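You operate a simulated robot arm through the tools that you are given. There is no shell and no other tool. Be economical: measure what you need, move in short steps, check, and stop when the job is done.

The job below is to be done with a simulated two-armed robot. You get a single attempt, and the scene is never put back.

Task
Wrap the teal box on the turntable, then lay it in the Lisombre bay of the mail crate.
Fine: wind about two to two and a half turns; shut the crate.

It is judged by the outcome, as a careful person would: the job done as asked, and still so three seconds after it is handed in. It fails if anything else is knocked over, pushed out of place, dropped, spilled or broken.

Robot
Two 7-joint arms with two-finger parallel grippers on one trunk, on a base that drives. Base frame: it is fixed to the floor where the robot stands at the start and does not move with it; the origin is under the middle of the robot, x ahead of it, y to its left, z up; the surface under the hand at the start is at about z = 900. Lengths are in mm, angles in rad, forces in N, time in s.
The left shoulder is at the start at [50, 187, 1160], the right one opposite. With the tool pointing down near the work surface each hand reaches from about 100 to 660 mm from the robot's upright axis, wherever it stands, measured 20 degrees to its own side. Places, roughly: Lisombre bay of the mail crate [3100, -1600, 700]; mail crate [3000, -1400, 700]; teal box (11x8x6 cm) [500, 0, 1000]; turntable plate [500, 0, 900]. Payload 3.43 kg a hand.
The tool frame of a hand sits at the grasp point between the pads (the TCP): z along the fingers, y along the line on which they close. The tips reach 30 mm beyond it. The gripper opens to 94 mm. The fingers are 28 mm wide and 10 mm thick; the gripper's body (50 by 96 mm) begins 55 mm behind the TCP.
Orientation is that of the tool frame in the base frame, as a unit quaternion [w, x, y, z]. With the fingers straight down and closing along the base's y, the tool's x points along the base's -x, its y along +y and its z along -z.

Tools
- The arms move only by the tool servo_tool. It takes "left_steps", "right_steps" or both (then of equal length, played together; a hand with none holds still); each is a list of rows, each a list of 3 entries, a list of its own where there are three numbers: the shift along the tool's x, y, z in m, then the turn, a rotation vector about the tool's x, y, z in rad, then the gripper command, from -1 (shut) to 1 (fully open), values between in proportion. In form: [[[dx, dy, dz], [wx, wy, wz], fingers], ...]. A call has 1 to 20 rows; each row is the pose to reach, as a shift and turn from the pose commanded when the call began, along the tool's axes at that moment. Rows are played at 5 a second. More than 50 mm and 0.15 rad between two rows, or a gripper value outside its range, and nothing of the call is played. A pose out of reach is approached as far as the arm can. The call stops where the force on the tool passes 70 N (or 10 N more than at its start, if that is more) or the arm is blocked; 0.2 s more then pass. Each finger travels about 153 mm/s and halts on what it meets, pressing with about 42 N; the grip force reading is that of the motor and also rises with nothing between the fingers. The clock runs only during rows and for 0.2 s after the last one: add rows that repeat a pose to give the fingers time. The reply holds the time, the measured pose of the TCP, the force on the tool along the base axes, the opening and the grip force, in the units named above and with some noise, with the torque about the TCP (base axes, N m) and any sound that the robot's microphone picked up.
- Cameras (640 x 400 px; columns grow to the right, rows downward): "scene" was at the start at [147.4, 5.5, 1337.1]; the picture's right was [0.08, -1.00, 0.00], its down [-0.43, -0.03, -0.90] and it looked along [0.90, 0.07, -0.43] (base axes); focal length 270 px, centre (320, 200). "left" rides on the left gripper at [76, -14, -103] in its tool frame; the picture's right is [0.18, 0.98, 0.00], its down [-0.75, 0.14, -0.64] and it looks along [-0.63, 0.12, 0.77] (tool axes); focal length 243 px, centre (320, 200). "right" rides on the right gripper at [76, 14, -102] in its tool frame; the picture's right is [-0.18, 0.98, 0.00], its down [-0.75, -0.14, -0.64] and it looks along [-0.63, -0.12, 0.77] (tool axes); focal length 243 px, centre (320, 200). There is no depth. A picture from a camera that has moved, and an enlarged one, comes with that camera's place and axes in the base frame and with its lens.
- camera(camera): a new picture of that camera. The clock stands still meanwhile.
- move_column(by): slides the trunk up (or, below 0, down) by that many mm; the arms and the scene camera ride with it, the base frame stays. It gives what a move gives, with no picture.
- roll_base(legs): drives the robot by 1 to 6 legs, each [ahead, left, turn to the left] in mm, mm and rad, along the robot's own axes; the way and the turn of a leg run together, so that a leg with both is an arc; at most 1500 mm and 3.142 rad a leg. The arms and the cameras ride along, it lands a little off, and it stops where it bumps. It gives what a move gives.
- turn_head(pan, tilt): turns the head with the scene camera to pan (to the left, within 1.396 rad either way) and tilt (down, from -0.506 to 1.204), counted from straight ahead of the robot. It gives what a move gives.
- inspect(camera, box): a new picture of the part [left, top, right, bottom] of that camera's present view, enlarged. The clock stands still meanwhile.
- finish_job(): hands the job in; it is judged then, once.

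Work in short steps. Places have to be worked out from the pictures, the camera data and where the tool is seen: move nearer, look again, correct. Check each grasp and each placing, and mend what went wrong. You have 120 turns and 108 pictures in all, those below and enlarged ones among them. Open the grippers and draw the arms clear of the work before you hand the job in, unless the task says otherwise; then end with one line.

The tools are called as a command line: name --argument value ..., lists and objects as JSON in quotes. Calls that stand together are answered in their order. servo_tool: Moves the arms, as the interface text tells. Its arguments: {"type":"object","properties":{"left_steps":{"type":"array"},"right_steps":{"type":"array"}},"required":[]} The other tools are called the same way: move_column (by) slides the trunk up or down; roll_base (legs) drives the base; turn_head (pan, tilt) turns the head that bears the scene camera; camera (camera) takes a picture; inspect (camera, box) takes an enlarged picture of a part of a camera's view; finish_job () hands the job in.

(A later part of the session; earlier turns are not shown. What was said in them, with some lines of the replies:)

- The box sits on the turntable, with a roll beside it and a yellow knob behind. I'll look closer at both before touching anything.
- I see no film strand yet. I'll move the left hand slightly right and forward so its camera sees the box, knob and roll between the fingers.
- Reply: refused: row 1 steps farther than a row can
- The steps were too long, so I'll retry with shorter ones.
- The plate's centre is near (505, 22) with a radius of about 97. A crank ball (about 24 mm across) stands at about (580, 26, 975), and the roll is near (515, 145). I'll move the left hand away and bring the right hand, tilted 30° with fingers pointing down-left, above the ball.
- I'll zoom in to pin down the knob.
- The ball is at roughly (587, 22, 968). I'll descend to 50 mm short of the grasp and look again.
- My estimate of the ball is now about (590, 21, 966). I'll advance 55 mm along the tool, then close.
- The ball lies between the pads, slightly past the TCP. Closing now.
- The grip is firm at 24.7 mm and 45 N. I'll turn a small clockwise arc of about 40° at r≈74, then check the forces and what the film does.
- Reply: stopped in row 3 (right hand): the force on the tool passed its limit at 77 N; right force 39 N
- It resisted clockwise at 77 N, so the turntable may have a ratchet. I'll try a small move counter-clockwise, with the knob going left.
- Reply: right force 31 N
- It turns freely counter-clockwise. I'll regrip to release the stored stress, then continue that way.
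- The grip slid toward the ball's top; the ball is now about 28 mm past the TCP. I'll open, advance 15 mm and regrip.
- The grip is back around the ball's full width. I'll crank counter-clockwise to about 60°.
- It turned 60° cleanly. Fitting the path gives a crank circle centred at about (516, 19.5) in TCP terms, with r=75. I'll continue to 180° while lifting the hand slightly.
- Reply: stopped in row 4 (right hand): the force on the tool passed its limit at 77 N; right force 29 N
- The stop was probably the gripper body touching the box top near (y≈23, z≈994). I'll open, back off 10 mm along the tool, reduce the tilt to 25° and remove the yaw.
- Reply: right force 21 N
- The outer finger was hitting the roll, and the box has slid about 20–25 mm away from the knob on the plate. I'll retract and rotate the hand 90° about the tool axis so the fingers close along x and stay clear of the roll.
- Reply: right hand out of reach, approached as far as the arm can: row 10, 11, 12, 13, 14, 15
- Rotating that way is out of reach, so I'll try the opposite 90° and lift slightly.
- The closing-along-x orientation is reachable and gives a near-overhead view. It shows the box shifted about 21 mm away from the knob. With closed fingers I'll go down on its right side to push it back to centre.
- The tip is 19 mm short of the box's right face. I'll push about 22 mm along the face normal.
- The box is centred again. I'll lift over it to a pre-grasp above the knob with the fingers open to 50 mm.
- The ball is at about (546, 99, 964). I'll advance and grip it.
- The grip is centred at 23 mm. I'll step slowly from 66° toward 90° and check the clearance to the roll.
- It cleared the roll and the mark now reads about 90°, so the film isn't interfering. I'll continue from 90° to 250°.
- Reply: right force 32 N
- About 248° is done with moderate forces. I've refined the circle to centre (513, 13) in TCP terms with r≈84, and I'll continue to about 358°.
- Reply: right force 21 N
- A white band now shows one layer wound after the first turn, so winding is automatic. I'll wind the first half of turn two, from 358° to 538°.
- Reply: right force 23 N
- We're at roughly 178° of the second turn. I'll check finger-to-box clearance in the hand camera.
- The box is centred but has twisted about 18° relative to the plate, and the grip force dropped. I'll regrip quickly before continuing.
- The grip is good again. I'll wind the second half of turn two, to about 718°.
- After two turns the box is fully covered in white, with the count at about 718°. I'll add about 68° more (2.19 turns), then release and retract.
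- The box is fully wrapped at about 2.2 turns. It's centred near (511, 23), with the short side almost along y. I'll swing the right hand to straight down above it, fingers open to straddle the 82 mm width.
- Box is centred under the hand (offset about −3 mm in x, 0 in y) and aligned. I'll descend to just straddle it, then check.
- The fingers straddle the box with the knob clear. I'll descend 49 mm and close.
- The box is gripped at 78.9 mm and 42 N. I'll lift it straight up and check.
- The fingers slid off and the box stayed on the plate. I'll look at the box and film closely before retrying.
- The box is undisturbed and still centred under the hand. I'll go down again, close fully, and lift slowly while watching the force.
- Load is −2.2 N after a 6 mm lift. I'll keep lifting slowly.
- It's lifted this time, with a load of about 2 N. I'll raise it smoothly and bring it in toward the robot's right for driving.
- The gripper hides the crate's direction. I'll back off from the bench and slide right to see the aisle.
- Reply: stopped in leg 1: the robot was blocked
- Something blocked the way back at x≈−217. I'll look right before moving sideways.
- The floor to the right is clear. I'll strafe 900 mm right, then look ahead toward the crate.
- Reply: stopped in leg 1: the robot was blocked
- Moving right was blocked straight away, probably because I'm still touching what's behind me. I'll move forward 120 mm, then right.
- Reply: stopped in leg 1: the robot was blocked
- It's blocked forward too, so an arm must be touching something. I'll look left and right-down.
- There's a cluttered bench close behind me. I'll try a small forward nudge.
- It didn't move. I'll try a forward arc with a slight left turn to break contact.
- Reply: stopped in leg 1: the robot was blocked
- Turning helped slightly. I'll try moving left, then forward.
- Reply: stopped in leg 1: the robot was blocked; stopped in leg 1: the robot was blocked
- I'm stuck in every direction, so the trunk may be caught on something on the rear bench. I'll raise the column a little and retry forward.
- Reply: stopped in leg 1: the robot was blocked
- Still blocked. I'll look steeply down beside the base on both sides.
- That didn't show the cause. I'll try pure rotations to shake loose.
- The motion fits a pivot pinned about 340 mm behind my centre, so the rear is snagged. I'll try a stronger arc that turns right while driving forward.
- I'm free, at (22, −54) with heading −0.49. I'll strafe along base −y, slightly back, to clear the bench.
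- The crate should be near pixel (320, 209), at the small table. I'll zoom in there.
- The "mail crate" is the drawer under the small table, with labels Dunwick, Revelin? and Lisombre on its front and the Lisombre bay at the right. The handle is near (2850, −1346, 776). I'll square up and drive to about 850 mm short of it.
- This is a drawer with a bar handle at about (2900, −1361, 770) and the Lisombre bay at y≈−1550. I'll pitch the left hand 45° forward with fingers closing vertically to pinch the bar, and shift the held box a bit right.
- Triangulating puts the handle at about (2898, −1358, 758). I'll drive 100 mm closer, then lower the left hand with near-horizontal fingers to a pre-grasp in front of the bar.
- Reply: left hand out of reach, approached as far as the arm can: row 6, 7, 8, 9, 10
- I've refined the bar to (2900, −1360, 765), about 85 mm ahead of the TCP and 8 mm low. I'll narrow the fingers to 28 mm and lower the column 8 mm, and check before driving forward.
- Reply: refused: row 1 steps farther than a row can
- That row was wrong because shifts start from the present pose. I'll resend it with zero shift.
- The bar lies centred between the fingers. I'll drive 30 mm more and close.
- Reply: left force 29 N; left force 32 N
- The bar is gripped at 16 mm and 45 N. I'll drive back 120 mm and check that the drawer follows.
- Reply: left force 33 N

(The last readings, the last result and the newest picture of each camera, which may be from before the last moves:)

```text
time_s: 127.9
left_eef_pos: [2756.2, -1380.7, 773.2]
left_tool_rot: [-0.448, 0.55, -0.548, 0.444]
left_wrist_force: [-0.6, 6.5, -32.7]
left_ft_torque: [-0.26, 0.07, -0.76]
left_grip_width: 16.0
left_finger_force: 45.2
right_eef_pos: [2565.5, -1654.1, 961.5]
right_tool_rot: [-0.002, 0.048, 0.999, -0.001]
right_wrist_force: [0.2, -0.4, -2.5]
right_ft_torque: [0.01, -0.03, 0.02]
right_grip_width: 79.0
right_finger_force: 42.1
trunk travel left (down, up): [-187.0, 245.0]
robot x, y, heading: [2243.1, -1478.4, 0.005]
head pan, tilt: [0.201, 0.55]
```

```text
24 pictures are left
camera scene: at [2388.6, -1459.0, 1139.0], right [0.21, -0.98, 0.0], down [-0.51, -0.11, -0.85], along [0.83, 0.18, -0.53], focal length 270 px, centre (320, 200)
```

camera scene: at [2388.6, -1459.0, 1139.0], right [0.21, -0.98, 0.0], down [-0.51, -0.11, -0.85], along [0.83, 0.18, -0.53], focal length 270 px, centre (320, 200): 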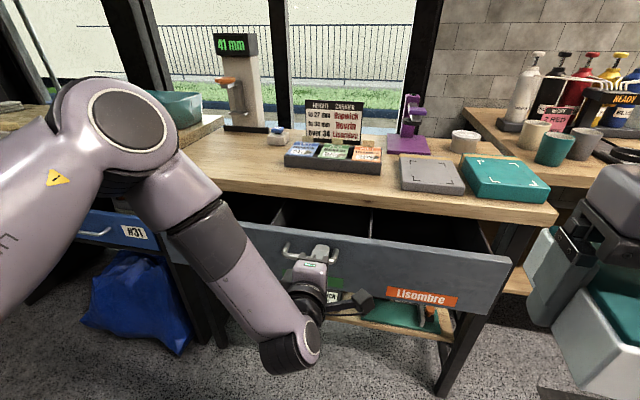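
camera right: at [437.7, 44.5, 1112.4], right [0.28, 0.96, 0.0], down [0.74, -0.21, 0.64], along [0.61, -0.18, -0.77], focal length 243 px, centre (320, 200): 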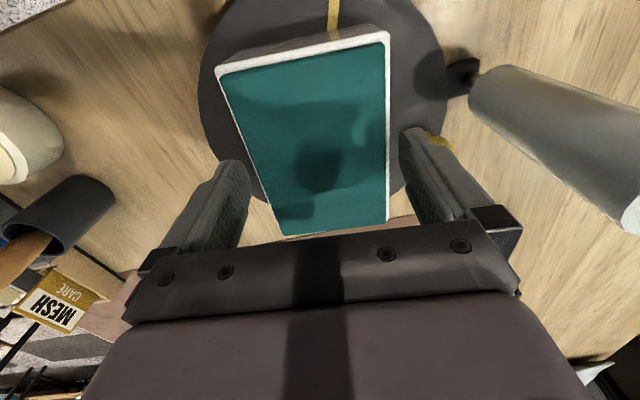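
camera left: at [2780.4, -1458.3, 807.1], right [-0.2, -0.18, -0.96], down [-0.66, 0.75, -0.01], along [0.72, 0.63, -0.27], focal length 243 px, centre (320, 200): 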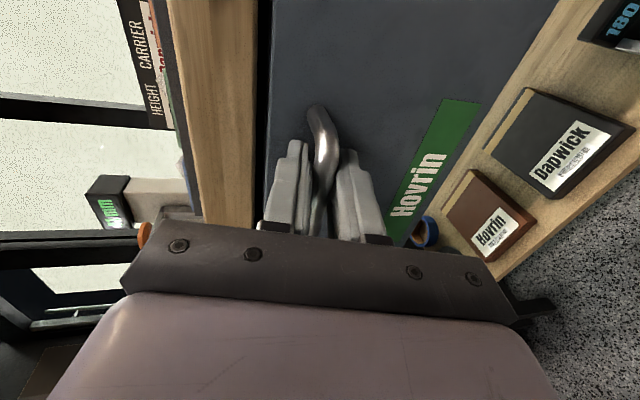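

The drawer opens. I'll pull another 220 mm.

roll_base --legs '[[-220, 0, 0]]'

turn_head --pan -0.1 --tilt 0.7

camera --camera "scene"

```text
time_s: 129.6
left_eef_pos: [2539.0, -1383.1, 774.3]
left_tool_rot: [-0.448, 0.548, -0.548, 0.446]
left_wrist_force: [0.2, 0.8, 0.5]
left_ft_torque: [0.01, 0.0, 0.0]
left_grip_width: 0.0
left_finger_force: 33.3
right_eef_pos: [2347.0, -1655.5, 963.3]
right_tool_rot: [-0.001, 0.048, 0.999, 0.0]
right_wrist_force: [-0.4, -0.1, -2.0]
right_ft_torque: [-0.01, -0.02, 0.0]
right_grip_width: 78.9
right_finger_force: 42.2
trunk travel left (down, up): [-187.0, 245.0]
robot x, y, heading: [2025.2, -1480.3, 0.01]
head pan, tilt: [0.201, 0.55]
```

```text
time_s: 130.3
left_eef_pos: [2539.7, -1384.6, 773.8]
left_tool_rot: [-0.449, 0.548, -0.548, 0.446]
left_wrist_force: [0.3, -0.2, 0.5]
left_ft_torque: [0.03, 0.0, 0.01]
left_grip_width: 0.1
left_finger_force: 32.7
right_eef_pos: [2347.6, -1655.8, 962.0]
right_tool_rot: [-0.001, 0.048, 0.999, 0.001]
right_wrist_force: [-0.2, -0.9, -1.8]
right_ft_torque: [-0.01, 0.03, -0.01]
right_grip_width: 78.8
right_finger_force: 42.0
trunk travel left (down, up): [-187.0, 245.0]
robot x, y, heading: [2027.6, -1477.8, 0.006]
head pan, tilt: [-0.099, 0.7]
```

```text
23 pictures are left
camera scene: at [2166.5, -1487.8, 1126.3], right [-0.09, -1.0, 0.0], down [-0.64, 0.06, -0.77], along [0.76, -0.07, -0.64], focal length 270 px, centre (320, 200)
```

scene: 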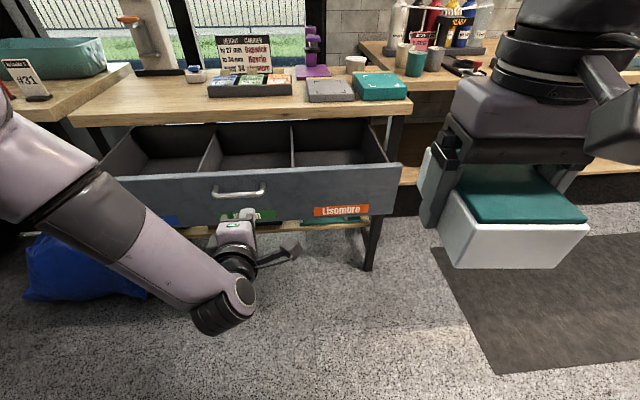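

The drawer is fully open by about 250 mm, and the hand slipped off at the end stop. The open bay spans about x 2675–2885 and y −1475 to −1685. I'll retract the left hand up and back, then drive forward 240 mm.

servo_tool --left_steps '[[[0, -0.02, -0.045], [0, 0, 0], -1], [[0, -0.05, -0.08], [0, 0, 0], -1], [[0, -0.09, -0.11], [0, 0, 0], -1], [[0, -0.135, -0.13], [0, 0, 0], -1], [[0, -0.18, -0.145], [0, 0, 0], -1], [[0, -0.22, -0.16], [0, 0, 0], -1], [[0, -0.22, -0.16], [0, 0, 0], -1]]'

roll_base --legs '[[240, 0, 0]]'

turn_head --pan -0.2 --tilt 0.75

camera --camera "scene"

```text
time_s: 131.9
left_eef_pos: [2426.6, -1382.4, 1021.8]
left_tool_rot: [-0.448, 0.549, -0.547, 0.446]
left_wrist_force: [-1.0, 0.5, -0.5]
left_ft_torque: [0.0, -0.03, -0.01]
left_grip_width: 0.0
left_finger_force: 33.4
right_eef_pos: [2347.8, -1655.9, 961.8]
right_tool_rot: [0.0, 0.048, 0.999, 0.0]
right_wrist_force: [-0.1, 0.2, -2.9]
right_ft_torque: [-0.02, -0.02, 0.02]
right_grip_width: 79.0
right_finger_force: 42.1
trunk travel left (down, up): [-187.0, 245.0]
robot x, y, heading: [2026.8, -1478.3, 0.009]
head pan, tilt: [-0.099, 0.7]
```

```text
time_s: 133.7
left_eef_pos: [2670.3, -1382.3, 1020.6]
left_tool_rot: [0.447, -0.548, 0.549, -0.446]
left_wrist_force: [0.0, -0.6, 0.0]
left_ft_torque: [-0.05, 0.03, 0.01]
left_grip_width: 0.4
left_finger_force: 33.4
right_eef_pos: [2590.5, -1656.4, 962.4]
right_tool_rot: [0.0, 0.049, 0.999, 0.0]
right_wrist_force: [-0.8, -0.3, -3.1]
right_ft_torque: [0.0, 0.0, -0.02]
right_grip_width: 78.9
right_finger_force: 42.3
trunk travel left (down, up): [-187.0, 245.0]
robot x, y, heading: [2271.9, -1477.1, 0.004]
head pan, tilt: [-0.099, 0.7]
```

```text
time_s: 134.4
left_eef_pos: [2669.8, -1382.6, 1021.4]
left_tool_rot: [-0.447, 0.548, -0.548, 0.446]
left_wrist_force: [0.1, 0.1, 0.1]
left_ft_torque: [0.01, 0.02, 0.01]
left_grip_width: 0.1
left_finger_force: 32.8
right_eef_pos: [2589.8, -1656.1, 962.4]
right_tool_rot: [-0.001, 0.049, 0.999, 0.001]
right_wrist_force: [-0.3, 0.3, -1.7]
right_ft_torque: [0.01, 0.01, 0.01]
right_grip_width: 78.7
right_finger_force: 41.9
trunk travel left (down, up): [-187.0, 245.0]
robot x, y, heading: [2270.4, -1479.7, 0.007]
head pan, tilt: [-0.201, 0.75]
```

```text
22 pictures are left
camera scene: at [2406.5, -1495.3, 1122.1], right [-0.2, -0.98, 0.0], down [-0.67, 0.13, -0.73], along [0.72, -0.14, -0.68], focal length 270 px, centre (320, 200)
```

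scene: 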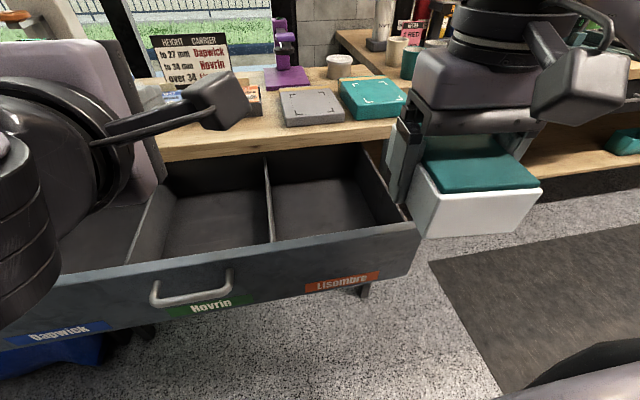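

The bay is empty. I'll move the box over its centre (2772, −1580), squaring it up, and shift the left hand away.

servo_tool --right_steps '[[[-0.015, 0.008, 0], [0, 0, -0.012], -1], [[-0.035, 0.019, 0], [0, 0, -0.024], -1], [[-0.06, 0.032, 0], [0, 0, -0.037], -1], [[-0.085, 0.046, 0], [0, 0, -0.05], -1], [[-0.11, 0.059, 0], [0, 0, -0.062], -1], [[-0.135, 0.073, 0], [0, 0, -0.075], -1], [[-0.157, 0.084, 0], [0, 0, -0.087], -1], [[-0.1736, 0.0934, 0], [0, 0, -0.098], -1], [[-0.1736, 0.0934, 0], [0, 0, -0.098], -1]]' --left_steps '[[[-0.01, 0, -0.01], [0, 0, 0], -1], [[-0.02, 0, -0.02], [0, 0, 0], -1], [[-0.03, 0, -0.03], [0, 0, 0], -1], [[-0.04, 0, -0.04], [0, 0, 0], -1], [[-0.05, 0, -0.05], [0, 0, 0], -1], [[-0.06, 0, -0.06], [0, 0, 0], -1], [[-0.07, 0, -0.07], [0, 0, 0], -1], [[-0.08, 0, -0.08], [0, 0, 0], -1], [[-0.08, 0, -0.08], [0, 0, 0], -1]]'

camera --camera "right"

camera --camera "scene"

```text
time_s: 136.4
left_eef_pos: [2623.2, -1334.3, 1083.2]
left_tool_rot: [-0.447, 0.549, -0.549, 0.445]
left_wrist_force: [0.5, 0.4, 0.5]
left_ft_torque: [0.0, 0.02, -0.03]
left_grip_width: 0.0
left_finger_force: 32.9
left hand out of reach, approached as far as the arm can: row 3, 4, 5, 6, 7, 8, 9
right_eef_pos: [2772.8, -1579.6, 962.2]
right_tool_rot: [-0.001, 0.0, 1.0, 0.0]
right_wrist_force: [-0.4, 1.4, -2.3]
right_ft_torque: [-0.02, 0.03, -0.01]
right_grip_width: 79.1
right_finger_force: 42.2
trunk travel left (down, up): [-187.0, 245.0]
robot x, y, heading: [2266.5, -1478.2, 0.004]
head pan, tilt: [-0.201, 0.75]
```

```text
21 pictures are left
camera right: at [2697.0, -1565.5, 1063.4], right [0.18, 0.98, 0.0], down [0.75, -0.14, 0.64], along [0.63, -0.12, -0.77], focal length 243 px, centre (320, 200)
```

right: 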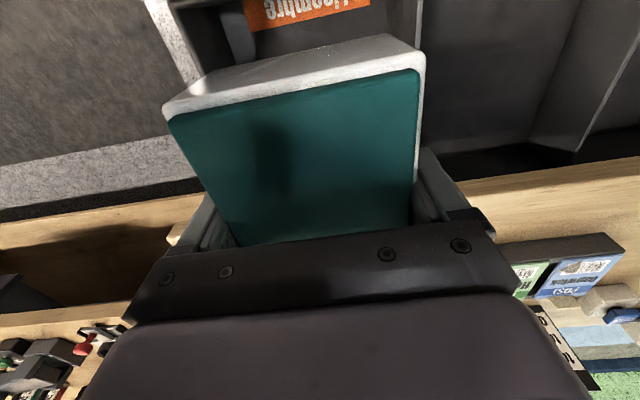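

```text
20 pictures are left
camera scene: at [2406.6, -1495.3, 1122.0], right [-0.2, -0.98, 0.0], down [-0.67, 0.13, -0.73], along [0.72, -0.14, -0.68], focal length 270 px, centre (320, 200)
```

scene: 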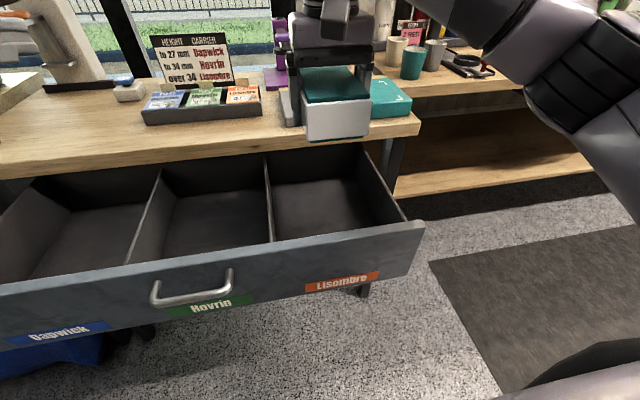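

The table lip starts near x≈2870, so I'll shift 23 mm back toward me and lower the box to just above the bay floor.

servo_tool --right_steps '[[[0.012, 0, 0.0], [0, 0, 0], -1], [[0.023, 0, 0.01], [0, 0, 0], -1], [[0.023, 0, 0.03], [0, 0, 0], -1], [[0.023, 0, 0.055], [0, 0, 0], -1], [[0.023, 0, 0.08], [0, 0, 0], -1], [[0.023, 0, 0.105], [0, 0, 0], -1], [[0.023, 0, 0.13], [0, 0, 0], -1], [[0.023, 0, 0.15], [0, 0, 0], -1], [[0.023, 0, 0.165], [0, 0, 0], -1], [[0.023, 0, 0.175], [0, 0, 0], -1], [[0.023, 0, 0.185], [0, 0, 0], -1]]'

camera --camera "scene"

```text
time_s: 138.8
left_eef_pos: [2624.0, -1333.4, 1083.0]
left_tool_rot: [0.447, -0.548, 0.548, -0.446]
left_wrist_force: [0.2, 0.2, -1.0]
left_ft_torque: [-0.04, 0.0, 0.04]
left_grip_width: 0.3
left_finger_force: 33.0
right_eef_pos: [2750.8, -1580.2, 776.7]
right_tool_rot: [0.0, 0.0, 1.0, 0.001]
right_wrist_force: [-0.2, -0.2, -2.7]
right_ft_torque: [-0.01, 0.0, 0.02]
right_grip_width: 78.9
right_finger_force: 42.1
trunk travel left (down, up): [-187.0, 245.0]
robot x, y, heading: [2269.9, -1478.2, 0.001]
head pan, tilt: [-0.201, 0.75]
```

```text
19 pictures are left
camera scene: at [2406.6, -1495.3, 1122.0], right [-0.2, -0.98, 0.0], down [-0.67, 0.13, -0.73], along [0.72, -0.14, -0.68], focal length 270 px, centre (320, 200)
```

scene: 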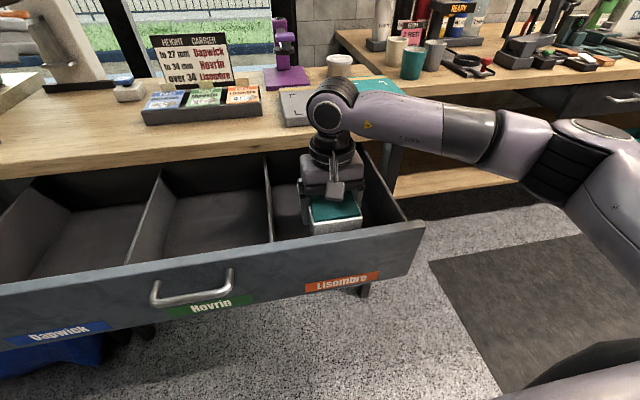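

The box is inside the bay walls and not yet touching. I'll lower it in 4 mm steps until the load changes.

servo_tool --right_steps '[[[0, 0, 0.005], [0, 0, 0], -1], [[0, 0, 0.01], [0, 0, 0], -1], [[0, 0, 0.015], [0, 0, 0], -1], [[0, 0, 0.02], [0, 0, 0], -1], [[0, 0, 0.024], [0, 0, 0], -1]]'

```text
time_s: 140.0
left_eef_pos: [2624.6, -1334.9, 1084.8]
left_tool_rot: [0.448, -0.548, 0.549, -0.445]
left_wrist_force: [-1.1, 1.5, 0.7]
left_ft_torque: [0.02, -0.01, 0.0]
left_grip_width: 0.1
left_finger_force: 32.9
right_eef_pos: [2748.6, -1580.0, 752.9]
right_tool_rot: [0.001, 0.0, 1.0, 0.0]
right_wrist_force: [-0.3, -0.3, -2.4]
right_ft_torque: [0.01, -0.01, -0.02]
right_grip_width: 78.9
right_finger_force: 41.7
trunk travel left (down, up): [-187.0, 245.0]
robot x, y, heading: [2269.3, -1478.2, 0.002]
head pan, tilt: [-0.201, 0.75]
```

No contact at 753, so I'll keep lowering in finer steps.

servo_tool --right_steps '[[[0, 0, 0.003], [0, 0, 0], -1], [[0, 0, 0.006], [0, 0, 0], -1], [[0, 0, 0.009], [0, 0, 0], -1], [[0, 0, 0.012], [0, 0, 0], -1]]'

```text
time_s: 141.0
left_eef_pos: [2624.1, -1333.1, 1083.6]
left_tool_rot: [-0.447, 0.549, -0.548, 0.446]
left_wrist_force: [0.3, 0.6, -0.1]
left_ft_torque: [0.03, 0.01, 0.01]
left_grip_width: 0.1
left_finger_force: 33.0
right_eef_pos: [2750.0, -1579.2, 740.5]
right_tool_rot: [0.0, 0.0, 1.0, 0.0]
right_wrist_force: [-0.9, 0.1, -1.8]
right_ft_torque: [-0.02, -0.01, -0.01]
right_grip_width: 78.9
right_finger_force: 41.8
trunk travel left (down, up): [-187.0, 245.0]
robot x, y, heading: [2271.5, -1479.3, -0.001]
head pan, tilt: [-0.201, 0.75]
```

servo_tool --right_steps '[[[0, 0, 0.003], [0, 0, 0], -1], [[0, 0, 0.006], [0, 0, 0], -1], [[0, 0, 0.009], [0, 0, 0], -1], [[0, 0, 0.012], [0, 0, 0], -1]]'

inspect --camera "scene" --box '[230, 110, 440, 280]'

```text
time_s: 142.0
left_eef_pos: [2623.3, -1334.5, 1082.9]
left_tool_rot: [-0.448, 0.548, -0.548, 0.446]
left_wrist_force: [0.7, -0.8, 0.7]
left_ft_torque: [-0.01, 0.0, 0.0]
left_grip_width: 0.1
left_finger_force: 32.7
right_eef_pos: [2749.1, -1581.7, 729.4]
right_tool_rot: [0.0, 0.0, 1.0, 0.001]
right_wrist_force: [0.3, -0.7, -1.9]
right_ft_torque: [0.01, 0.03, 0.01]
right_grip_width: 78.8
right_finger_force: 41.9
trunk travel left (down, up): [-187.0, 245.0]
robot x, y, heading: [2268.9, -1475.6, 0.005]
head pan, tilt: [-0.201, 0.75]
```

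```text
2.35 times, centred on (335, 195) of scene
camera zoom: at [2406.6, -1495.3, 1122.0], right [-0.2, -0.98, 0.0], down [-0.67, 0.13, -0.73], along [0.72, -0.14, -0.68], focal length 634 px, centre (285, 212)
```

zoom: 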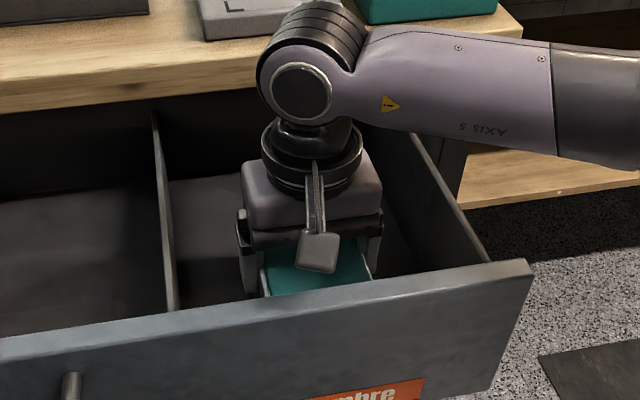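

Still no contact, so I'll keep going in 2 mm steps.

servo_tool --right_steps '[[[0, 0, 0.003], [0, 0, 0], -1], [[0, 0, 0.006], [0, 0, 0], -1], [[0, 0, 0.008], [0, 0, 0], -1], [[0, 0, 0.01], [0, 0, 0], -1]]'

```text
time_s: 143.0
left_eef_pos: [2623.7, -1333.8, 1083.3]
left_tool_rot: [-0.447, 0.548, -0.548, 0.446]
left_wrist_force: [0.2, 0.1, 0.1]
left_ft_torque: [0.01, -0.05, 0.02]
left_grip_width: 0.1
left_finger_force: 32.7
right_eef_pos: [2748.9, -1580.6, 720.6]
right_tool_rot: [0.0, 0.0, 1.0, -0.001]
right_wrist_force: [-0.8, 0.0, -2.4]
right_ft_torque: [0.01, 0.01, -0.03]
right_grip_width: 79.1
right_finger_force: 42.1
trunk travel left (down, up): [-187.0, 245.0]
robot x, y, heading: [2268.5, -1476.6, 0.001]
head pan, tilt: [-0.201, 0.75]
```

The drawer floor is probably near z≈670. The wrist camera is close to the front panel, so I'll shift 14 mm forward and then descend further.

servo_tool --right_steps '[[[-0.007, 0, 0.0], [0, 0, 0], -1], [[-0.014, 0, 0.0], [0, 0, 0], -1], [[-0.014, 0, 0.003], [0, 0, 0], -1], [[-0.014, 0, 0.006], [0, 0, 0], -1], [[-0.014, 0, 0.009], [0, 0, 0], -1], [[-0.014, 0, 0.011], [0, 0, 0], -1]]'

camera --camera "right"

```text
time_s: 144.4
left_eef_pos: [2622.9, -1333.7, 1082.6]
left_tool_rot: [-0.448, 0.549, -0.548, 0.446]
left_wrist_force: [-0.2, 0.2, 0.1]
left_ft_torque: [0.02, 0.03, 0.01]
left_grip_width: 0.0
left_finger_force: 33.2
right_eef_pos: [2762.6, -1581.1, 707.1]
right_tool_rot: [0.0, 0.001, 1.0, 0.0]
right_wrist_force: [0.1, 0.3, -2.6]
right_ft_torque: [-0.01, -0.02, 0.0]
right_grip_width: 79.0
right_finger_force: 42.2
trunk travel left (down, up): [-187.0, 245.0]
robot x, y, heading: [2267.1, -1477.1, 0.003]
head pan, tilt: [-0.201, 0.75]
```

```text
17 pictures are left
camera right: at [2687.0, -1566.2, 809.3], right [0.18, 0.98, 0.0], down [0.75, -0.14, 0.64], along [0.63, -0.12, -0.77], focal length 243 px, centre (320, 200)
```

right: 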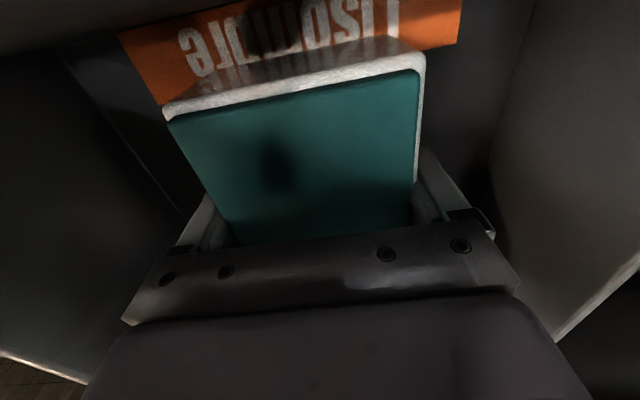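

Now deep in the bay with the floor close. I'll take a few more 2 mm steps.

servo_tool --right_steps '[[[0, 0, 0.002], [0, 0, 0], -1], [[0, 0, 0.004], [0, 0, 0], -1], [[0, 0, 0.006], [0, 0, 0], -1], [[0, 0, 0.008], [0, 0, 0], -1]]'

```text
time_s: 145.4
left_eef_pos: [2623.8, -1335.6, 1083.5]
left_tool_rot: [-0.447, 0.549, -0.548, 0.446]
left_wrist_force: [0.3, 0.1, 0.0]
left_ft_torque: [0.0, -0.02, 0.0]
left_grip_width: 0.0
left_finger_force: 32.7
right_eef_pos: [2763.5, -1577.7, 703.5]
right_tool_rot: [0.001, 0.001, 1.0, 0.0]
right_wrist_force: [6.8, -0.3, 13.8]
right_ft_torque: [0.17, 2.07, 0.01]
right_grip_width: 79.2
right_finger_force: 42.4
trunk travel left (down, up): [-187.0, 245.0]
robot x, y, heading: [2272.2, -1478.5, 0.005]
head pan, tilt: [-0.201, 0.75]
```

The torque (2 N·m about y) suggests the wrist camera touched the front panel, not the box on the floor. I'll raise slightly, move 18 mm forward and descend again.

servo_tool --right_steps '[[[0, 0, -0.006], [0, 0, 0], -1], [[0, 0, -0.01], [0, 0, 0], -1], [[-0.009, 0, -0.01], [0, 0, 0], -1], [[-0.018, 0, -0.01], [0, 0, 0], -1], [[-0.018, 0, -0.006], [0, 0, 0], -1], [[-0.018, 0, -0.003], [0, 0, 0], -1], [[-0.018, 0, 0.0], [0, 0, 0], -1]]'

inspect --camera "scene" --box '[230, 110, 440, 280]'

```text
time_s: 147.0
left_eef_pos: [2624.7, -1335.5, 1082.9]
left_tool_rot: [0.447, -0.548, 0.549, -0.446]
left_wrist_force: [-0.3, 0.5, 0.1]
left_ft_torque: [0.02, -0.02, -0.03]
left_grip_width: 0.0
left_finger_force: 33.5
right_eef_pos: [2780.9, -1579.3, 702.1]
right_tool_rot: [0.001, 0.0, 1.0, 0.0]
right_wrist_force: [0.0, -1.8, 7.0]
right_ft_torque: [0.07, 0.47, 0.11]
right_grip_width: 78.8
right_finger_force: 42.2
trunk travel left (down, up): [-187.0, 245.0]
robot x, y, heading: [2272.8, -1473.8, 0.005]
head pan, tilt: [-0.201, 0.75]
```

```text
2.35 times, centred on (335, 195) of scene
camera zoom: at [2406.0, -1495.3, 1122.3], right [-0.2, -0.98, 0.0], down [-0.67, 0.13, -0.73], along [0.72, -0.14, -0.68], focal length 634 px, centre (285, 212)
```

zoom: 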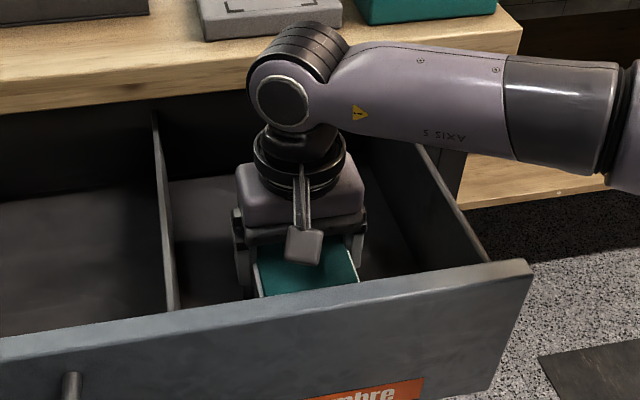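

The support force is now 7 N with a small torque, so the box rests on the floor. I'll release gently and lift straight up.

servo_tool --right_steps '[[[0, 0, 0.001], [0, 0, 0], -1], [[0, 0, 0.001], [0, 0, 0], 0.75], [[0, 0, 0.001], [0, 0, 0], 0.9], [[0, 0, 0.001], [0, 0, 0], 1], [[0, 0, -0.02], [0, 0, 0], 1], [[0, 0, -0.05], [0, 0, 0], 1], [[0, 0, -0.09], [0, 0, 0], 1], [[0, 0, -0.13], [0, 0, 0], 1], [[0, 0, -0.17], [0, 0, 0], 1], [[0, 0, -0.21], [0, 0, 0], 1], [[0, 0, -0.25], [0, 0, 0], 1], [[0, 0, -0.28], [0, 0, 0], 1]]'

camera --camera "scene"

camera --camera "right"

```text
time_s: 149.6
left_eef_pos: [2624.5, -1334.0, 1082.3]
left_tool_rot: [-0.448, 0.549, -0.548, 0.445]
left_wrist_force: [-0.1, 0.9, 0.4]
left_ft_torque: [0.01, 0.02, 0.01]
left_grip_width: 0.0
left_finger_force: 32.3
right_eef_pos: [2779.9, -1579.6, 982.3]
right_tool_rot: [0.001, 0.0, 1.0, 0.0]
right_wrist_force: [0.1, -0.3, -0.1]
right_ft_torque: [0.01, -0.01, 0.01]
right_grip_width: 94.0
right_finger_force: 0.1
trunk travel left (down, up): [-187.0, 245.0]
robot x, y, heading: [2267.6, -1475.7, -0.0]
head pan, tilt: [-0.201, 0.75]
```

```text
15 pictures are left
camera scene: at [2406.3, -1495.2, 1122.0], right [-0.2, -0.98, 0.0], down [-0.67, 0.13, -0.73], along [0.72, -0.14, -0.68], focal length 270 px, centre (320, 200)
```

scene: 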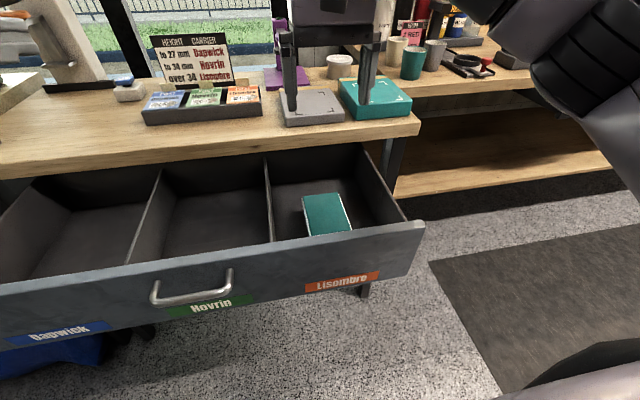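

```text
14 pictures are left
camera right: at [2704.1, -1566.4, 1083.5], right [0.18, 0.98, 0.0], down [0.75, -0.14, 0.64], along [0.63, -0.12, -0.77], focal length 243 px, centre (320, 200)
```

right: 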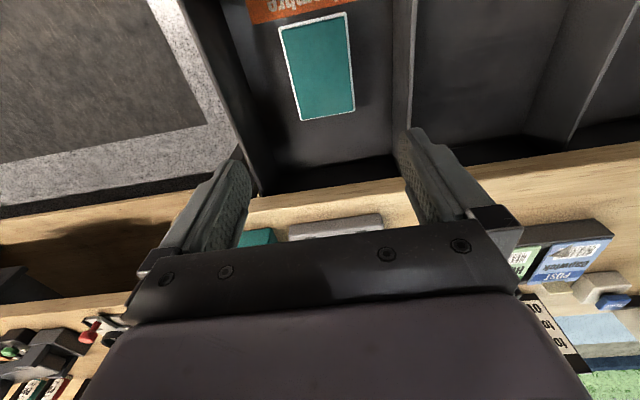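

The wrapped box lies flat in the Lisombre bay, below the rim. I'll retract the right hand first, then back up to get the left fist in front of the drawer.

servo_tool --right_steps '[[[0.01, 0, -0.03], [0, 0, 0], 1], [[0.045, -0.01, -0.04], [0, 0, 0], 1], [[0.08, -0.025, -0.04], [0, 0, 0], 1], [[0.115, -0.045, -0.04], [0, 0, 0], 1], [[0.15, -0.065, -0.04], [0, 0, 0], 1], [[0.18, -0.08, -0.04], [0, 0, 0], 1], [[0.18, -0.08, -0.04], [0, 0, 0], 1]]'

roll_base --legs '[[-210, 0, 0]]'

servo_tool --left_steps '[[[0.007, 0.025, 0.0227], [0, 0, 0], -1], [[0.015, 0.051, 0.045], [0, 0, 0], -1], [[0.022, 0.076, 0.068], [0, 0, 0], -1], [[0.029, 0.102, 0.091], [0, 0, 0], -1], [[0.037, 0.127, 0.113], [0, 0, 0], -1], [[0.044, 0.153, 0.136], [0, 0, 0], -1], [[0.051, 0.178, 0.159], [0, 0, 0], -1], [[0.059, 0.204, 0.181], [0, 0, 0], -1], [[0.066, 0.229, 0.204], [0, 0, 0], -1], [[0.066, 0.229, 0.204], [0, 0, 0], -1]]'

turn_head --pan 0.15 --tilt 0.6

camera --camera "scene"

```text
time_s: 151.2
left_eef_pos: [2623.6, -1335.0, 1082.2]
left_tool_rot: [0.447, -0.548, 0.549, -0.445]
left_wrist_force: [-0.3, -0.6, -0.7]
left_ft_torque: [0.02, -0.01, -0.01]
left_grip_width: 0.0
left_finger_force: 33.4
right_eef_pos: [2602.4, -1658.8, 1019.2]
right_tool_rot: [0.001, 0.0, 1.0, 0.0]
right_wrist_force: [-0.1, 0.6, -0.8]
right_ft_torque: [-0.04, -0.03, 0.0]
right_grip_width: 94.1
right_finger_force: 0.1
trunk travel left (down, up): [-187.0, 245.0]
robot x, y, heading: [2267.6, -1474.8, -0.002]
head pan, tilt: [-0.201, 0.75]
```

```text
time_s: 152.8
left_eef_pos: [2416.7, -1334.8, 1084.1]
left_tool_rot: [-0.448, 0.549, -0.548, 0.445]
left_wrist_force: [-0.1, 0.3, 0.1]
left_ft_torque: [-0.03, 0.03, 0.01]
left_grip_width: 0.0
left_finger_force: 33.2
right_eef_pos: [2397.7, -1660.1, 1021.0]
right_tool_rot: [-0.001, -0.001, 1.0, 0.001]
right_wrist_force: [1.0, -0.2, -0.2]
right_ft_torque: [-0.01, -0.03, 0.01]
right_grip_width: 94.2
right_finger_force: 0.1
trunk travel left (down, up): [-187.0, 245.0]
robot x, y, heading: [2061.7, -1481.4, 0.001]
head pan, tilt: [-0.201, 0.75]
```

```text
time_s: 155.0
left_eef_pos: [2571.8, -1400.5, 817.4]
left_tool_rot: [-0.447, 0.549, -0.548, 0.446]
left_wrist_force: [-0.5, -0.3, 0.3]
left_ft_torque: [-0.04, 0.0, -0.01]
left_grip_width: 0.0
left_finger_force: 33.2
left hand out of reach, approached as far as the arm can: row 1, 2
right_eef_pos: [2398.5, -1659.0, 1021.5]
right_tool_rot: [0.0, -0.001, 1.0, 0.001]
right_wrist_force: [-0.4, -0.9, -0.6]
right_ft_torque: [-0.02, 0.01, 0.01]
right_grip_width: 93.8
right_finger_force: 0.0
trunk travel left (down, up): [-187.0, 245.0]
robot x, y, heading: [2063.0, -1482.6, 0.007]
head pan, tilt: [-0.201, 0.75]
```

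```text
time_s: 155.9
left_eef_pos: [2569.9, -1401.2, 816.8]
left_tool_rot: [-0.446, 0.549, -0.548, 0.446]
left_wrist_force: [-0.3, 0.6, -0.9]
left_ft_torque: [-0.03, -0.02, 0.02]
left_grip_width: 0.0
left_finger_force: 33.0
right_eef_pos: [2399.0, -1658.5, 1020.4]
right_tool_rot: [0.001, -0.001, 1.0, 0.0]
right_wrist_force: [0.7, 0.8, -0.1]
right_ft_torque: [0.02, -0.03, 0.0]
right_grip_width: 93.7
right_finger_force: 0.1
trunk travel left (down, up): [-187.0, 245.0]
robot x, y, heading: [2061.3, -1477.9, 0.007]
head pan, tilt: [0.15, 0.6]
```

```text
13 pictures are left
camera scene: at [2206.4, -1466.1, 1134.9], right [0.15, -0.99, 0.0], down [-0.56, -0.09, -0.82], along [0.82, 0.13, -0.57], focal length 270 px, centre (320, 200)
```

scene: 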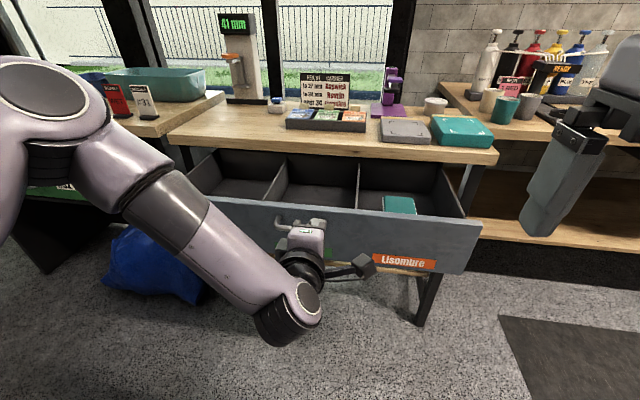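

The left fist is in front of the drawer but too high at z 817. I'll lower the column 88 mm so the tips push the face below the handle, then drive forward 120 mm.

move_column --by -88

roll_base --legs '[[120, 0, 0]]'

camera --camera "scene"

```text
time_s: 157.1
left_eef_pos: [2570.1, -1399.9, 728.6]
left_tool_rot: [-0.447, 0.549, -0.548, 0.446]
left_wrist_force: [-0.5, 0.7, 0.2]
left_ft_torque: [-0.02, -0.02, -0.01]
left_grip_width: 0.1
left_finger_force: 32.9
right_eef_pos: [2396.6, -1658.6, 932.2]
right_tool_rot: [0.0, 0.0, 1.0, 0.001]
right_wrist_force: [-0.3, -0.1, 0.3]
right_ft_torque: [0.0, 0.0, -0.01]
right_grip_width: 94.0
right_finger_force: 0.1
trunk travel left (down, up): [-99.0, 333.0]
robot x, y, heading: [2064.1, -1477.1, 0.003]
head pan, tilt: [0.15, 0.6]
```

```text
time_s: 158.3
left_eef_pos: [2694.1, -1398.9, 729.2]
left_tool_rot: [-0.449, 0.549, -0.547, 0.445]
left_wrist_force: [-0.3, -0.7, 0.4]
left_ft_torque: [-0.03, 0.03, -0.02]
left_grip_width: 0.0
left_finger_force: 33.0
right_eef_pos: [2520.2, -1658.9, 932.9]
right_tool_rot: [0.0, -0.002, 1.0, 0.0]
right_wrist_force: [-0.7, 0.5, 0.2]
right_ft_torque: [0.0, 0.0, 0.02]
right_grip_width: 93.9
right_finger_force: 0.0
trunk travel left (down, up): [-99.0, 333.0]
robot x, y, heading: [2187.8, -1477.2, 0.004]
head pan, tilt: [0.15, 0.6]
```

```text
12 pictures are left
camera scene: at [2329.3, -1465.4, 1046.9], right [0.15, -0.99, 0.0], down [-0.56, -0.09, -0.83], along [0.82, 0.13, -0.56], focal length 270 px, centre (320, 200)
```

scene: 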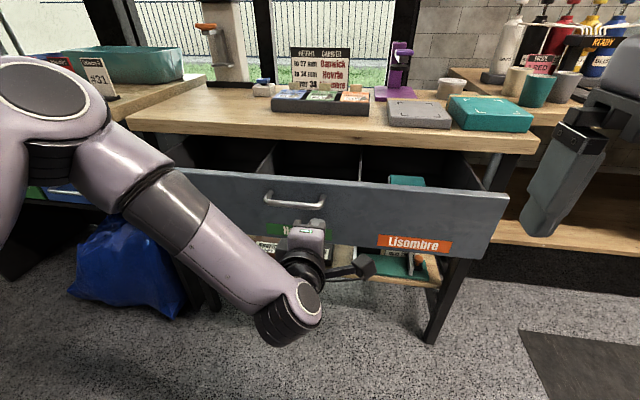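

The drawer is closing. I'll drive 150 mm more.

roll_base --legs '[[150, 0, 0]]'

roll_base --legs '[[30, 0, 0]]'

camera --camera "scene"

```text
time_s: 159.7
left_eef_pos: [2843.2, -1398.6, 728.3]
left_tool_rot: [-0.447, 0.55, -0.547, 0.445]
left_wrist_force: [-0.2, -0.7, 1.1]
left_ft_torque: [0.0, 0.01, 0.03]
left_grip_width: 0.0
left_finger_force: 32.6
right_eef_pos: [2670.7, -1657.3, 932.5]
right_tool_rot: [0.0, -0.002, 1.0, 0.0]
right_wrist_force: [0.8, -0.1, -0.2]
right_ft_torque: [0.03, -0.02, -0.01]
right_grip_width: 93.7
right_finger_force: 0.1
trunk travel left (down, up): [-99.0, 333.0]
robot x, y, heading: [2334.2, -1478.0, 0.006]
head pan, tilt: [0.15, 0.6]
```

```text
time_s: 160.6
left_eef_pos: [2872.7, -1397.8, 728.2]
left_tool_rot: [-0.448, 0.549, -0.547, 0.445]
left_wrist_force: [-0.2, -0.1, -1.0]
left_ft_torque: [-0.01, 0.04, -0.03]
left_grip_width: 0.0
left_finger_force: 33.1
right_eef_pos: [2699.9, -1657.0, 932.6]
right_tool_rot: [-0.001, -0.002, 1.0, -0.001]
right_wrist_force: [0.4, 0.0, 0.4]
right_ft_torque: [-0.01, 0.0, -0.01]
right_grip_width: 93.8
right_finger_force: 0.0
trunk travel left (down, up): [-99.0, 333.0]
robot x, y, heading: [2367.7, -1478.3, 0.01]
head pan, tilt: [0.15, 0.6]
```

```text
11 pictures are left
camera scene: at [2508.8, -1464.0, 1046.9], right [0.16, -0.99, 0.0], down [-0.56, -0.09, -0.83], along [0.81, 0.13, -0.56], focal length 270 px, centre (320, 200)
```

scene: 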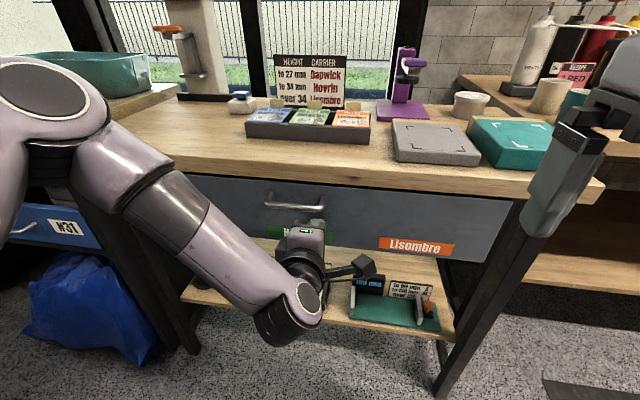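

It looks almost shut. I'll press a little more until there's a reaction force.

roll_base --legs '[[12, 0, 0]]'

```text
time_s: 161.3
left_eef_pos: [2881.5, -1396.7, 727.6]
left_tool_rot: [0.447, -0.548, 0.549, -0.445]
left_wrist_force: [-33.5, 6.7, 4.1]
left_ft_torque: [-0.01, -0.22, 0.13]
left_grip_width: 0.1
left_finger_force: 33.0
right_eef_pos: [2710.7, -1656.7, 933.2]
right_tool_rot: [0.001, -0.002, 1.0, -0.001]
right_wrist_force: [-0.4, 0.5, 0.6]
right_ft_torque: [0.01, -0.01, 0.0]
right_grip_width: 94.0
right_finger_force: 0.1
trunk travel left (down, up): [-99.0, 333.0]
robot x, y, heading: [2374.1, -1475.5, 0.007]
head pan, tilt: [0.15, 0.6]
```

A reaction of 33 N means it's against the stop, at the same face position as before opening. I'll back off and verify.

roll_base --legs '[[-250, 0, 0]]'

camera --camera "scene"

servo_tool --left_steps '[[[0, -0.01, -0.02], [0, 0, 0], 0], [[0, -0.03, -0.04], [0, 0, 0], 1], [[0, -0.05, -0.05], [0, 0, 0], 1], [[0, -0.05, -0.05], [0, 0, 0], 1]]'

```text
time_s: 163.1
left_eef_pos: [2637.4, -1399.1, 728.2]
left_tool_rot: [0.446, -0.549, 0.55, -0.445]
left_wrist_force: [0.0, 0.1, -0.3]
left_ft_torque: [-0.04, -0.02, -0.02]
left_grip_width: 0.1
left_finger_force: 33.1
right_eef_pos: [2466.2, -1658.1, 931.5]
right_tool_rot: [0.001, -0.001, 1.0, -0.001]
right_wrist_force: [0.3, -0.1, -1.0]
right_ft_torque: [-0.01, 0.05, 0.02]
right_grip_width: 94.0
right_finger_force: 0.1
trunk travel left (down, up): [-99.0, 333.0]
robot x, y, heading: [2132.3, -1482.2, 0.007]
head pan, tilt: [0.15, 0.6]
```

```text
10 pictures are left
camera scene: at [2275.0, -1465.6, 1046.9], right [0.15, -0.99, 0.0], down [-0.56, -0.09, -0.83], along [0.82, 0.13, -0.56], focal length 270 px, centre (320, 200)
```

scene: 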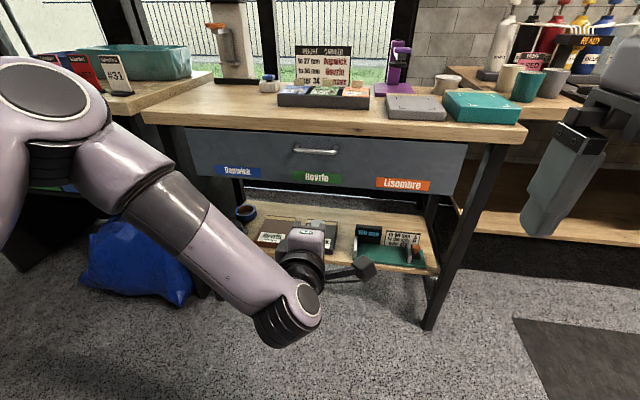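

```text
time_s: 164.1
left_eef_pos: [2598.9, -1399.7, 784.3]
left_tool_rot: [0.447, -0.549, 0.55, -0.443]
left_wrist_force: [-0.4, 0.0, 0.3]
left_ft_torque: [-0.01, 0.03, 0.04]
left_grip_width: 94.1
left_finger_force: 0.0
right_eef_pos: [2465.9, -1658.6, 933.9]
right_tool_rot: [0.0, -0.001, 1.0, -0.001]
right_wrist_force: [-0.1, -0.7, -0.9]
right_ft_torque: [-0.01, -0.02, -0.01]
right_grip_width: 94.1
right_finger_force: 0.1
trunk travel left (down, up): [-99.0, 333.0]
robot x, y, heading: [2130.5, -1480.7, 0.006]
head pan, tilt: [0.15, 0.6]
```

The drawer is flush and shut, and both grippers are open and clear of it. I'm handing the job in.

finish_job

```text
The job is handed in.
```

The teal box is wrapped with about 2.2 turns and lies flat in the Lisombre bay, and the crate drawer is shut. While driving, the base backed into the workbench behind the start position and stuck there briefly. I saw no damage, but I couldn't see that bench well enough to rule out something having shifted on it.
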